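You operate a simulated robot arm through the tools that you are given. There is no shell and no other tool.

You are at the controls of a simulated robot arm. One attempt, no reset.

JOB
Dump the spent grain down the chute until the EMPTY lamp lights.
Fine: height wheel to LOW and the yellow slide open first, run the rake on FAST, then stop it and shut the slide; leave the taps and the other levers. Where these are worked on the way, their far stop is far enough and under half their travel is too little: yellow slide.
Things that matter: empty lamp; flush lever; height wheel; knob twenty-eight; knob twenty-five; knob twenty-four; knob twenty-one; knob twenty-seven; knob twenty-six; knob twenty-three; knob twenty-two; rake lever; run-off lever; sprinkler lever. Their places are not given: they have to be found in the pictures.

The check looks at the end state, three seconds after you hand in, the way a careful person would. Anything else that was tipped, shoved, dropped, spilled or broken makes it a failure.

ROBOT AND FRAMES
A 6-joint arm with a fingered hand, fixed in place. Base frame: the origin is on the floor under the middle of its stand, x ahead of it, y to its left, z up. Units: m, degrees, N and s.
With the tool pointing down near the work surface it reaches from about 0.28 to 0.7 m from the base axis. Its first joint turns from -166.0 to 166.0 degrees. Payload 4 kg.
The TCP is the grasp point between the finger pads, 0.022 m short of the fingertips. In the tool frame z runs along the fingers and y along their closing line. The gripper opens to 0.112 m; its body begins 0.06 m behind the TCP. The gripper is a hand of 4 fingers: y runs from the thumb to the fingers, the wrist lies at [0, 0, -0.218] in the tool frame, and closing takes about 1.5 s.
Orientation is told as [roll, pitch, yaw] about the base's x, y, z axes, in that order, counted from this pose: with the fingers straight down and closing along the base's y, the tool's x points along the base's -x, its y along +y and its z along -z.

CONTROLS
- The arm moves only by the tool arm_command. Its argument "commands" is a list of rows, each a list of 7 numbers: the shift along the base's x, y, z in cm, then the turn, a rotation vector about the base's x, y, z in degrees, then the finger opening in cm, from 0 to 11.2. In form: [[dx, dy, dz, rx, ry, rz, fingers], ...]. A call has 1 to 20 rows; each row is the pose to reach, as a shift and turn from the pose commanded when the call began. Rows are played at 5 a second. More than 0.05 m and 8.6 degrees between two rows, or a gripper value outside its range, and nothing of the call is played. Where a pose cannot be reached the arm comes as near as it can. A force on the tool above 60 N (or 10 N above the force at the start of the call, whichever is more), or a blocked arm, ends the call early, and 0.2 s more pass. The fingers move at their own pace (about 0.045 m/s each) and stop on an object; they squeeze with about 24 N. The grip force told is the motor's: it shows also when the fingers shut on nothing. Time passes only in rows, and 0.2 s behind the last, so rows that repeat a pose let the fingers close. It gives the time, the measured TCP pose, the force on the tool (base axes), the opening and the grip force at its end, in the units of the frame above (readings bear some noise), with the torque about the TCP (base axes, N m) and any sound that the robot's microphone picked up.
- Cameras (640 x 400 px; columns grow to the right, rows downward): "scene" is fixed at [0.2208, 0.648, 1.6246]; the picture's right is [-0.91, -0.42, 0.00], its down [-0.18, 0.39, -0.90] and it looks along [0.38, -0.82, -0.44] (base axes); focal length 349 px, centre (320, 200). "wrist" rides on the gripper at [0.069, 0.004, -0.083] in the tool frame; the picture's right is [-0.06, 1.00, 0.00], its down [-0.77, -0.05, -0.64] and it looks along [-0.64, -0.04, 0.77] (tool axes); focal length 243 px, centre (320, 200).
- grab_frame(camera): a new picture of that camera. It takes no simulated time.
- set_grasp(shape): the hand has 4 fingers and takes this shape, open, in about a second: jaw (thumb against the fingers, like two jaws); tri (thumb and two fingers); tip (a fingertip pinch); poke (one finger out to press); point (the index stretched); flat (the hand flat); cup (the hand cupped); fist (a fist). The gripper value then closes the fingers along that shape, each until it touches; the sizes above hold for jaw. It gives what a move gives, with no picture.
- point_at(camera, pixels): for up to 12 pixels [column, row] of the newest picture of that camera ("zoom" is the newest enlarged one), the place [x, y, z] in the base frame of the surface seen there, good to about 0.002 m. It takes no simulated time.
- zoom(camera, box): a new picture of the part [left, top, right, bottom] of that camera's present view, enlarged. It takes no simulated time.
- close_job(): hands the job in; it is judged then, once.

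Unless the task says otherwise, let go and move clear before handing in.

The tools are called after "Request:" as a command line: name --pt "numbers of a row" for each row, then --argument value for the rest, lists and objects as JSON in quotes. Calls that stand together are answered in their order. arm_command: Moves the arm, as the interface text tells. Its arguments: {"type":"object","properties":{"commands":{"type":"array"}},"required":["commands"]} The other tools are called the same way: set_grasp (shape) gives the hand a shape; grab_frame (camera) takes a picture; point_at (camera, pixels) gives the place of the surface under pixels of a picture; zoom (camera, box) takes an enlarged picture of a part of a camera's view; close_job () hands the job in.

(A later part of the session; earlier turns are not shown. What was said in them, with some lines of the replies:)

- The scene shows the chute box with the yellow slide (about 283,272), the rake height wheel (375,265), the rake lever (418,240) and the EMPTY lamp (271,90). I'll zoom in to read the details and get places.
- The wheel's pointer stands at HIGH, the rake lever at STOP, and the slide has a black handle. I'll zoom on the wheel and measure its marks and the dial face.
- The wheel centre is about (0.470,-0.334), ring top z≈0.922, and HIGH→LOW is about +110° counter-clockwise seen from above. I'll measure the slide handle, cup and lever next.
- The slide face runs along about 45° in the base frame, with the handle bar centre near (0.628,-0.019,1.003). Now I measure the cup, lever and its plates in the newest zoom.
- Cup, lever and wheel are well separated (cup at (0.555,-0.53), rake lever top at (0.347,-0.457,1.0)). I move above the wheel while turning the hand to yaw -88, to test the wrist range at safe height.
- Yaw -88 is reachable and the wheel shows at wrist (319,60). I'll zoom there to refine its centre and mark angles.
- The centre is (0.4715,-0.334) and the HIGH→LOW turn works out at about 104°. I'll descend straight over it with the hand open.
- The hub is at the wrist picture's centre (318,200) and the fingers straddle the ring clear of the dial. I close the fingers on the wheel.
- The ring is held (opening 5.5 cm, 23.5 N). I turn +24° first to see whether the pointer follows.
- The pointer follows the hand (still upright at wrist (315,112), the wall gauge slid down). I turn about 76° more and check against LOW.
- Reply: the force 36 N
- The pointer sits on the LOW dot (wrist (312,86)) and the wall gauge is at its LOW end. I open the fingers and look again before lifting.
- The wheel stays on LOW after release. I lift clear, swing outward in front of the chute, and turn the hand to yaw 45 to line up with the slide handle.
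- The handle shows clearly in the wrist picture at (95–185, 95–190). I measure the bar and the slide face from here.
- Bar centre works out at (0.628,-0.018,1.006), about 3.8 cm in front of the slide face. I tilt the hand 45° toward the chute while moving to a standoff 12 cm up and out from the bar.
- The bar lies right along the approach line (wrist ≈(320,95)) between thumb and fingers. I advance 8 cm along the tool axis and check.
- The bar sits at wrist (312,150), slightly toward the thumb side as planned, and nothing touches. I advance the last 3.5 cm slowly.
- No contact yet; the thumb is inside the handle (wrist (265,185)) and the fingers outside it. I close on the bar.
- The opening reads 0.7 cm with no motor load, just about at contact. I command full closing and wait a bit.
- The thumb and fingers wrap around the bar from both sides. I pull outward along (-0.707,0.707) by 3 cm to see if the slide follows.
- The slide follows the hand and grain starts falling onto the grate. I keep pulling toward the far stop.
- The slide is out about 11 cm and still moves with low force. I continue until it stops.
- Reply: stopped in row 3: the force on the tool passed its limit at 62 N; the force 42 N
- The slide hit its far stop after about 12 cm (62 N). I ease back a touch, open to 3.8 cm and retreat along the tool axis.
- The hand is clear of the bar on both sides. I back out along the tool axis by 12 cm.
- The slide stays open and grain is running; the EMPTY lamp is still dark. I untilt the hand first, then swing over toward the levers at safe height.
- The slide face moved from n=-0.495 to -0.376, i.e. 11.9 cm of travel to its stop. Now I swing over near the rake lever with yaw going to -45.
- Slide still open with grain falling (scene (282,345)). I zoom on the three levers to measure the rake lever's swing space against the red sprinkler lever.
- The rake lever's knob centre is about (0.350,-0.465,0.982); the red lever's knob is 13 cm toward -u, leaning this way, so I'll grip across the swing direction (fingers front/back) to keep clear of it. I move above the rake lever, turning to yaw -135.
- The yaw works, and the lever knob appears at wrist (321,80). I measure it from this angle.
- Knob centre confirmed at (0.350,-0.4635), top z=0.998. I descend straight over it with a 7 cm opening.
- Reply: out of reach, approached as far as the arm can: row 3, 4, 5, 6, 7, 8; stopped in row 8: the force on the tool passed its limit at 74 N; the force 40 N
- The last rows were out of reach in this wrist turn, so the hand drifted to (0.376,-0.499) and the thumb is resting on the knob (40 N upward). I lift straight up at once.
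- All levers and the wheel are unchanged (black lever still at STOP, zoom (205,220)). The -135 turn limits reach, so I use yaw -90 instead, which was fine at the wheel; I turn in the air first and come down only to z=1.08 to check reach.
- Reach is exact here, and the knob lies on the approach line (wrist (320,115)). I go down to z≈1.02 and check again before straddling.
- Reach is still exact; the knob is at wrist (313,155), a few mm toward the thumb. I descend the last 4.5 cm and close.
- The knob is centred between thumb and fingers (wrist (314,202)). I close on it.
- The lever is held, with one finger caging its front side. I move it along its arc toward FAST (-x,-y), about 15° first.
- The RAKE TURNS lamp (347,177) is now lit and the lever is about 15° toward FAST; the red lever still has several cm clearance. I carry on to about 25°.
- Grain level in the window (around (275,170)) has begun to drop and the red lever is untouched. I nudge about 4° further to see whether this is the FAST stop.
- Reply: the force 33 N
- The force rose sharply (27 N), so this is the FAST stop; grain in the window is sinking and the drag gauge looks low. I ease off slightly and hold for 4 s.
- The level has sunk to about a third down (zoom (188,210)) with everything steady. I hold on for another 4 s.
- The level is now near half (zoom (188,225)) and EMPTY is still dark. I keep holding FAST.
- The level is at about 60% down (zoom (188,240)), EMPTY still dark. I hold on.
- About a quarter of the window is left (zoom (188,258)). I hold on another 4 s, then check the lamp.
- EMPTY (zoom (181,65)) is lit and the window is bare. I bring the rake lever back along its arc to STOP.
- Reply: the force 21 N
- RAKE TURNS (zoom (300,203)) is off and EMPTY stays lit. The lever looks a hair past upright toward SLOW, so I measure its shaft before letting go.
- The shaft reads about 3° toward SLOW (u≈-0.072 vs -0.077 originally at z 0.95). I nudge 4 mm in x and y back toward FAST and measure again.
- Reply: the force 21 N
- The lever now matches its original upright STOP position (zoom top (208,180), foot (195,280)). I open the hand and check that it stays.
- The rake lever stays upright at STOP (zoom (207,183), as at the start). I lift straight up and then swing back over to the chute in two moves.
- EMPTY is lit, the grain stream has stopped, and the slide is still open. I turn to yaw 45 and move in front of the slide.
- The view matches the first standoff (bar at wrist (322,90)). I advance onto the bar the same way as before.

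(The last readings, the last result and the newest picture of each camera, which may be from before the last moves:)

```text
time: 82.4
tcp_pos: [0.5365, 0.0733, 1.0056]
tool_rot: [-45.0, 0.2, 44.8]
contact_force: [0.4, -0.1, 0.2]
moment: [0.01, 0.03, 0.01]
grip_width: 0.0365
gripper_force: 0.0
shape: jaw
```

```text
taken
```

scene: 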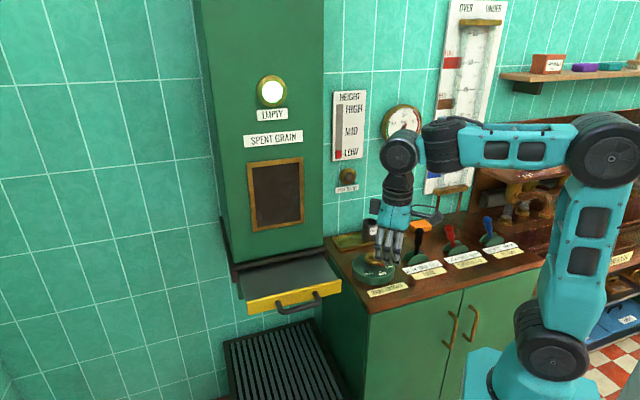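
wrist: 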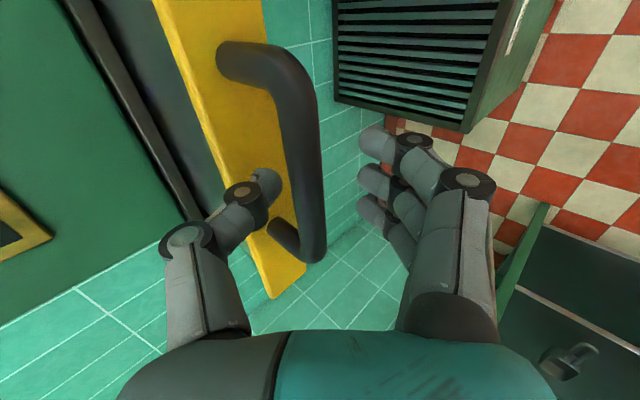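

The thumb is again inside the handle with no contact force, just as for opening. I close the hand on the bar.

Request:
arm_command --pt "0 0 0 0 0 0 2.5" --pt "0 0 0 0 0 0 1.5" --pt "0 0 0 0 0 0 0.5" --pt "0 0 0 0 0 0 0" --pt "0 0 0 0 0 0 0" --pt "0 0 0 0 0 0 0" --pt "0 0 0 0 0 0 0" --pt "0 0 0 0 0 0 0"

Request:
grab_frame --camera "wrist"

```text
time: 84.2
tcp_pos: [0.5375, 0.0725, 1.0062]
tool_rot: [-45.0, 0.2, 44.9]
contact_force: [12.6, -10.6, -10.3]
moment: [0.07, 0.1, 0.0]
grip_width: 0.0004
gripper_force: 24.4
shape: jaw
```

```text
taken
```

wrist: 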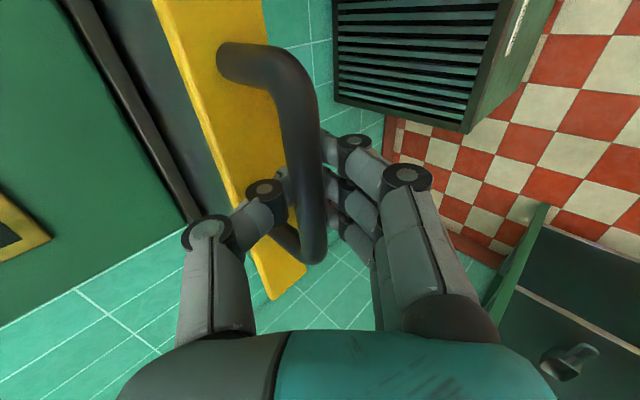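

The bar is gripped. I push the slide in along (+0.707,-0.707), about 10 cm first.

Request:
arm_command --pt "0.6 -0.6 0 0 0 0 0" --pt "1.2 -1.2 0 0 0 0 0" --pt "1.8 -1.8 0 0 0 0 0" --pt "2.4 -2.4 0 0 0 0 0" --pt "3.0 -3.0 0 0 0 0 0" --pt "3.6 -3.6 0 0 0 0 0" --pt "4.2 -4.2 0 0 0 0 0" --pt "4.8 -4.8 0 0 0 0 0" --pt "5.4 -5.4 0 0 0 0 0" --pt "6.0 -6.0 0 0 0 0 0" --pt "6.6 -6.6 0 0 0 0 0" --pt "7.2 -7.2 0 0 0 0 0" --pt "7.2 -7.2 0 0 0 0 0"

Request:
grab_frame --camera "wrist"

Request:
zoom --camera "scene" --box '[200, 50, 440, 400]'

```text
time: 87.0
tcp_pos: [0.6093, 0.0009, 1.0059]
tool_rot: [-45.0, 0.1, 45.0]
contact_force: [1.1, 3.7, -15.0]
moment: [-0.04, 0.0, 0.03]
grip_width: 0.0
gripper_force: 24.5
shape: jaw
```

```text
taken
```

wrist: 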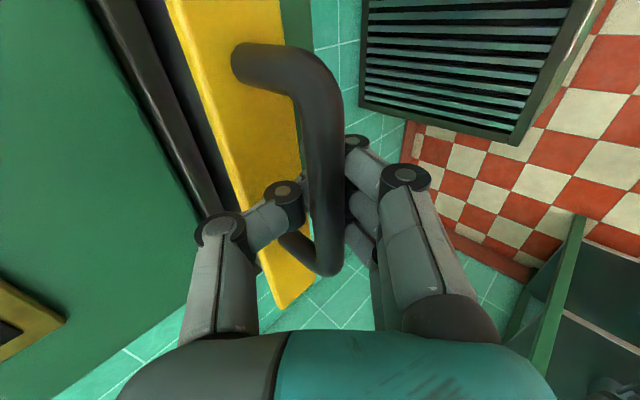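

```text
1.14 times, centred on (320, 225) of scene
```

zoom: 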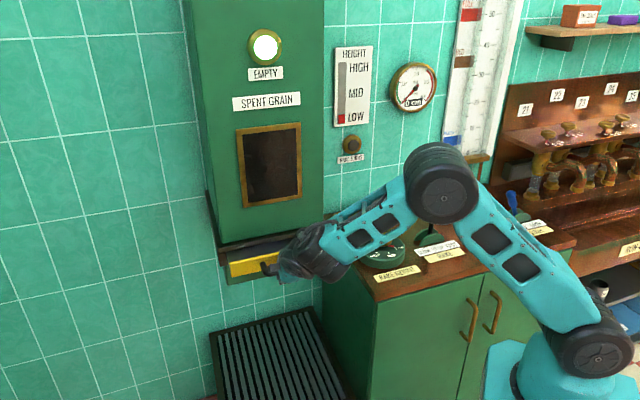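

The slide is nearly in; I push the remaining 2–3 cm in small steps until it stops.

Request:
arm_command --pt "0.3 -0.3 0 0 0 0 0" --pt "0.6 -0.6 0 0 0 0 0" --pt "0.9 -0.9 0 0 0 0 0" --pt "1.2 -1.2 0 0 0 0 0" --pt "1.5 -1.5 0 0 0 0 0" --pt "1.8 -1.8 0 0 0 0 0" --pt "2.1 -2.1 0 0 0 0 0" --pt "2.4 -2.4 0 0 0 0 0"

Request:
grab_frame --camera "wrist"

Request:
zoom --camera "scene" --box '[220, 220, 360, 310]'

```text
time: 88.8
tcp_pos: [0.633, -0.0224, 1.0051]
tool_rot: [-45.0, 0.3, 44.9]
contact_force: [-11.9, 11.6, -13.8]
moment: [-0.01, 0.04, 0.02]
grip_width: 0.0002
gripper_force: 24.1
shape: jaw
```

```text
taken
```

wrist: 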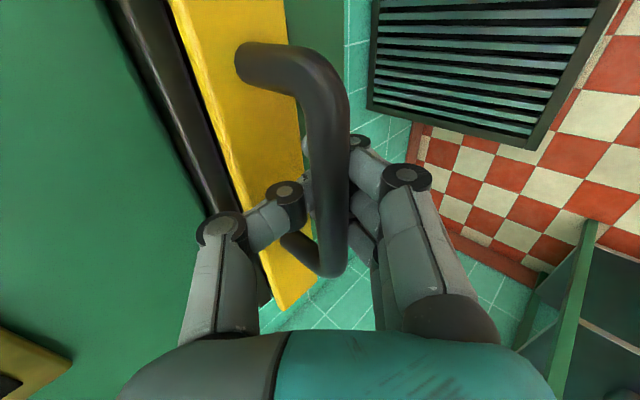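

```text
4.44 times, centred on (290, 265) of scene
```

zoom: 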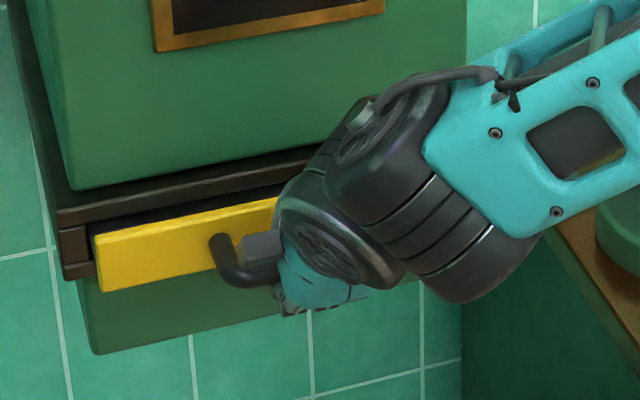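

The slide face looks back where it was at the start (zoom (95,235)). I measure it and push slightly more to be sure it is home.

Request:
point_at --camera "zoom" --pixels '[[110, 250], [150, 240], [190, 235], [110, 280], [80, 245]]'

Request:
arm_command --pt "0.2 -0.2 0 0 0 0 0" --pt "0.4 -0.4 0 0 0 0 0" --pt "0.6 -0.6 0 0 0 0 0" --pt "0.8 -0.8 0 0 0 0 0" --pt "1.0 -1.0 0 0 0 0 0"

Request:
zoom --camera "scene" --box '[220, 220, 360, 310]'

Request:
point_at --camera "zoom" --pixels '[[110, 250], [150, 240], [190, 235], [110, 280], [80, 245]]'

```text
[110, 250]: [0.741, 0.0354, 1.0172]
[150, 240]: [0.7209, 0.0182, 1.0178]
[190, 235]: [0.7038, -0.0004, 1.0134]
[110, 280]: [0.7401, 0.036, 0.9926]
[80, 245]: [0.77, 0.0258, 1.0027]
```

```text
time: 90.0
tcp_pos: [0.6415, -0.0318, 1.0031]
tool_rot: [-44.4, 0.3, 45.0]
contact_force: [-26.9, 25.0, -24.7]
moment: [-0.23, -0.22, 0.05]
grip_width: 0.0
gripper_force: 23.4
shape: jaw
```

```text
4.44 times, centred on (290, 265) of scene
```

zoom: 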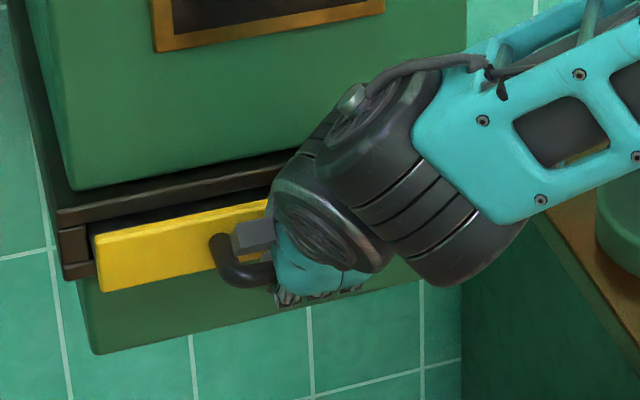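

```text
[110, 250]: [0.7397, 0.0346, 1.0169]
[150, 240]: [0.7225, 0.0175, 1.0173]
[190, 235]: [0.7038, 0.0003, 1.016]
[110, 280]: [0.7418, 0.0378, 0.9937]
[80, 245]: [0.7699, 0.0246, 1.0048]
```

The face position did not change with the extra push (n=-0.4986, as at the start), so the slide is home. I back off while opening the fingers so the slide isn't dragged.

Request:
arm_command --pt "-0.3 0.3 0 0 0 0 0.8" --pt "-0.6 0.6 0 0 0 0 1.6" --pt "-1.0 1.0 0.1 0 0 0 2.4" --pt "-1.4 1.4 0.2 0 0 0 3.2" --pt "-1.8 1.8 0.3 0 0 0 3.6" --pt "-1.8 1.8 0.3 0 0 0 3.6" --pt "-1.8 1.8 0.3 0 0 0 3.6"

Request:
grab_frame --camera "wrist"

Request:
zoom --camera "scene" --box '[220, 220, 360, 310]'

Request:
point_at --camera "zoom" --pixels '[[110, 250], [150, 240], [190, 235], [110, 280], [80, 245]]'

```text
time: 91.6
tcp_pos: [0.6257, -0.0163, 1.0102]
tool_rot: [-44.9, 0.1, 44.7]
contact_force: [0.1, 0.4, -0.2]
moment: [0.0, -0.02, 0.03]
grip_width: 0.0356
gripper_force: 0.0
shape: jaw
```

```text
taken
```

wrist: 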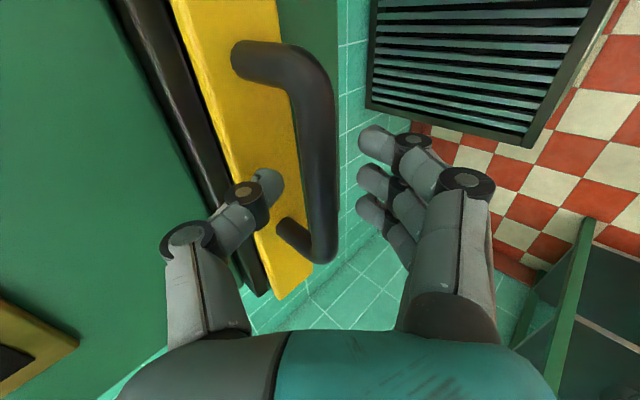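

```text
4.44 times, centred on (290, 265) of scene
```

zoom: 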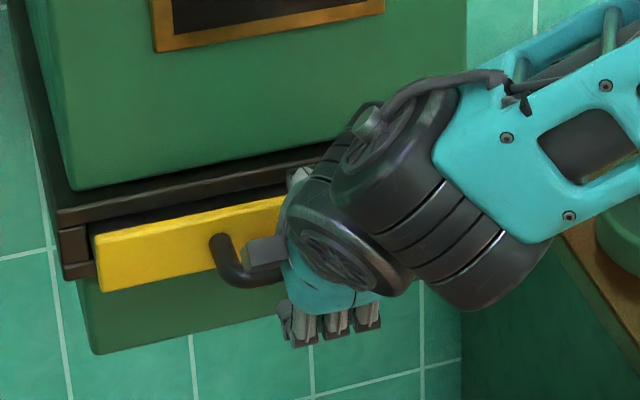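

```text
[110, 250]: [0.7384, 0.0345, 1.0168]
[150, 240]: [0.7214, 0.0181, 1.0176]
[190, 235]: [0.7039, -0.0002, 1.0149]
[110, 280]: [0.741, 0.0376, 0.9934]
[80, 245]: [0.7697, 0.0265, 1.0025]
```

The slide stays home and the hand is free of the bar. I retreat along the tool axis.

Request:
arm_command --pt "-0.5 0.5 0.71 0 0 0 3.6" --pt "-1.2 1.2 1.7 0 0 0 3.6" --pt "-2.2 2.2 3.1 0 0 0 3.6" --pt "-3.5 3.5 4.95 0 0 0 3.6" --pt "-5 5 7.1 0 0 0 3.6" --pt "-6.5 6.5 9.2 0 0 0 3.6" --pt "-8.5 8 10.5 0 0 0 3.6" --pt "-11 9 12 0 0 0 3.6" --pt "-14 10 13 0 0 0 3.6" --pt "-17 11 14 0 0 0 3.6" --pt "-17 11 14 0 0 0 3.6"

Request:
grab_frame --camera "scene"

Request:
zoom --camera "scene" --box '[200, 60, 420, 310]'

Request:
zoom --camera "scene" --box '[215, 235, 335, 310]'

```text
time: 94.0
tcp_pos: [0.4548, 0.0943, 1.1502]
tool_rot: [-45.1, 0.1, 44.7]
contact_force: [-0.4, -0.4, 0.2]
moment: [-0.02, 0.01, 0.0]
grip_width: 0.0353
gripper_force: 0.1
shape: jaw
```

```text
taken
```

scene: 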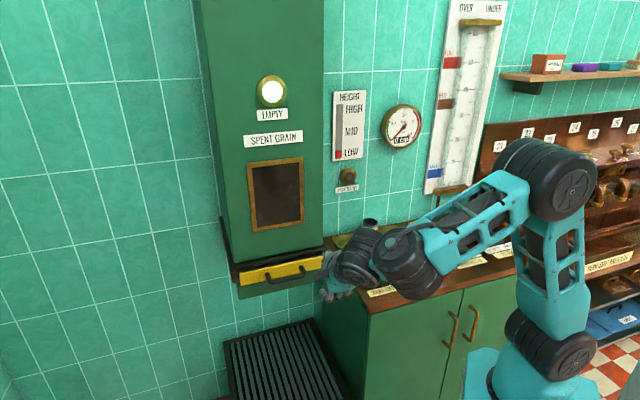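

```text
1.60 times, centred on (310, 185) of scene
```

zoom: 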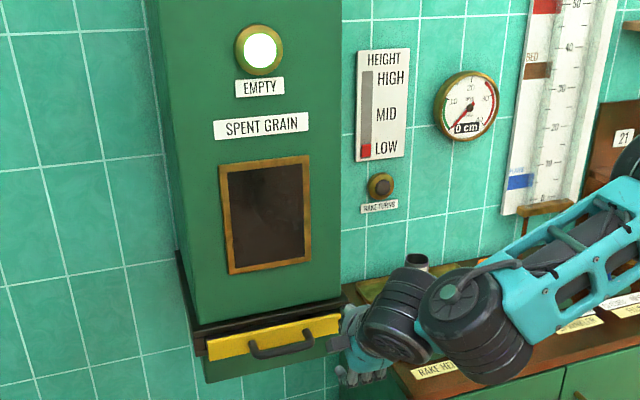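

```text
5.33 times, centred on (275, 272) of scene
```

zoom: 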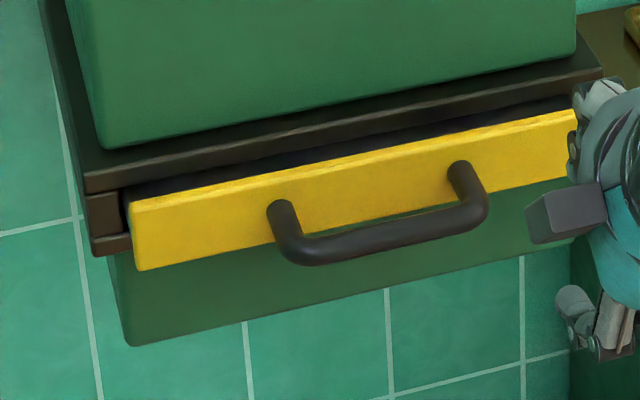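

The slide is exactly as at the start and EMPTY is lit. I untilt and return toward the starting pose so I can see the wheel and all levers.

Request:
arm_command --pt "-1 -0.5 1 4.5 4.5 0 5" --pt "-2 -1 2 9 9 0 6" --pt "-3 -1.5 3 13.6 13.6 0 7" --pt "-4 -2 4 18.2 18.2 0 8" --pt "-5 -2.5 5 22.8 22.8 0 9" --pt "-6 -3 6 27.4 27.4 0 10" --pt "-7 -4 7 31.9 31.9 0 11" --pt "-7 -4 7 31.9 31.9 0 11"

Request:
arm_command --pt "-0.7 -3 0 0 0 -5 11" --pt "-1.4 -6 0 0 0 -10 11" --pt "-2.1 -9 0 0 0 -15 11" --pt "-2.8 -12 0 0 0 -20 11" --pt "-3.5 -15 0 0 0 -25 11" --pt "-4.2 -18 0 0 0 -30 11" --pt "-5 -21 0 0 0 -35 11" --pt "-5.7 -24 0 0 0 -40 11" --pt "-6.5 -27 0 0 0 -45 11" --pt "-6.5 -29 0 0 0 -45 11" --pt "-6.5 -29 0 0 0 -45 11"

Request:
grab_frame --camera "scene"

Request:
zoom --camera "scene" --box '[320, 200, 540, 310]'

Request:
zoom --camera "scene" --box '[480, 30, 640, 330]'

```text
time: 95.8
tcp_pos: [0.3861, 0.0544, 1.2215]
tool_rot: [0.2, 0.2, 44.9]
contact_force: [0.5, -0.3, -0.4]
moment: [0.01, 0.01, 0.01]
grip_width: 0.1097
gripper_force: 0.1
shape: jaw
```

```text
time: 98.2
tcp_pos: [0.3198, -0.2366, 1.2195]
tool_rot: [0.1, 0.2, -0.2]
contact_force: [-0.4, -0.9, -1.0]
moment: [0.0, 0.02, -0.01]
grip_width: 0.1098
gripper_force: 0.1
shape: jaw
```

```text
taken
```

scene: 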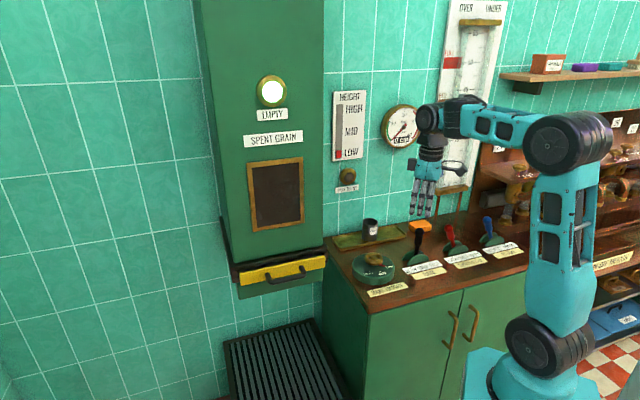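

```text
2.91 times, centred on (430, 255) of scene
```

zoom: 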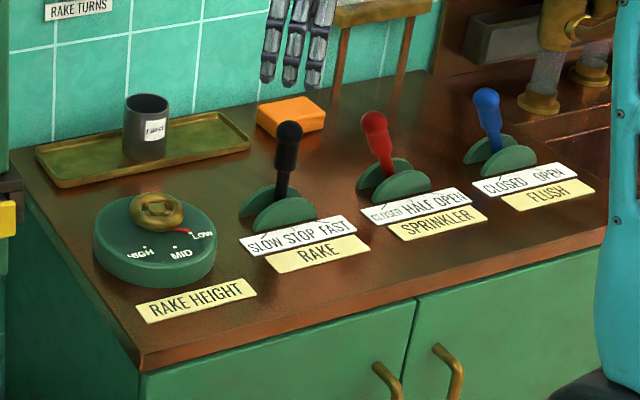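

```text
1.33 times, centred on (560, 180) of scene
```

zoom: 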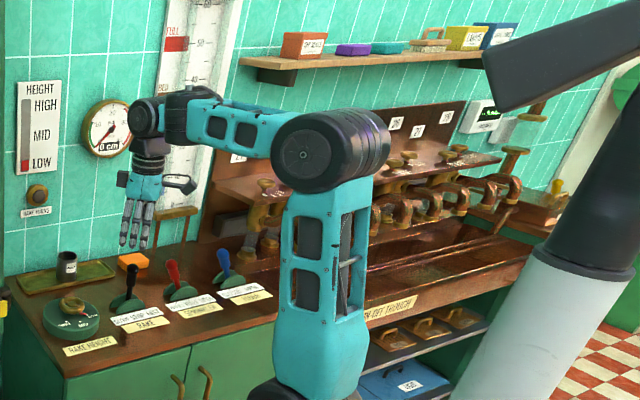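

All levers match the starting picture, the cup and block are undisturbed, and the wheel reads LOW. One last close look at the pointer and the lamp before handing in.

Request:
zoom --camera "scene" --box '[345, 245, 409, 300]'

Request:
zoom --camera "scene" --box '[240, 60, 440, 200]'

```text
7.27 times, centred on (377, 272) of scene
```

zoom: 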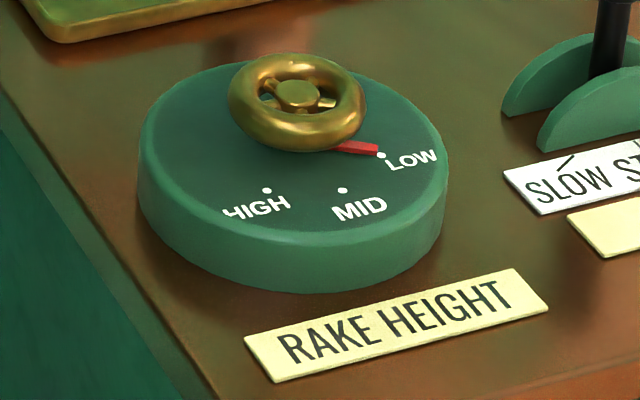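

```text
2.86 times, centred on (340, 130) of scene
```

zoom: 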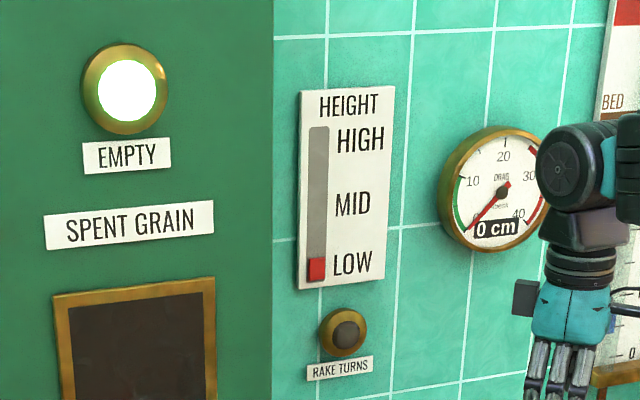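

The pointer touches the LOW dot (zoom (380,153)), EMPTY is lit (125,90), RAKE TURNS is off, the slide is shut and the hand is clear. I hand the job in.

Request:
close_job

```text
The job is handed in.
```

The spent grain is dumped. The EMPTY lamp is lit and the grain window is bare. I've handed the job in, but no verdict has come back yet.

- **Height wheel:** turned from HIGH to LOW. The pointer is on the LOW dot and the wall gauge agrees.
- **Yellow slide:** pulled out to its far stop, about 12 cm, before raking. Afterwards I pushed it back in, and its face measured the same as at the start.
- **Rake lever:** held on FAST for about 20 seconds. I checked roughly every 4 seconds and stopped once I saw EMPTY lit. It is back upright at STOP and the RAKE TURNS lamp is off.
- **Everything else:** the sprinkler and flush levers, cup and block look as they did at the start. I didn't go near the taps.

My first approach to the rake lever went out of reach, and the thumb pressed down on the lever's knob. The stop reading was 74 N. I lifted off straight away, and the lever was still at STOP and looked undamaged.
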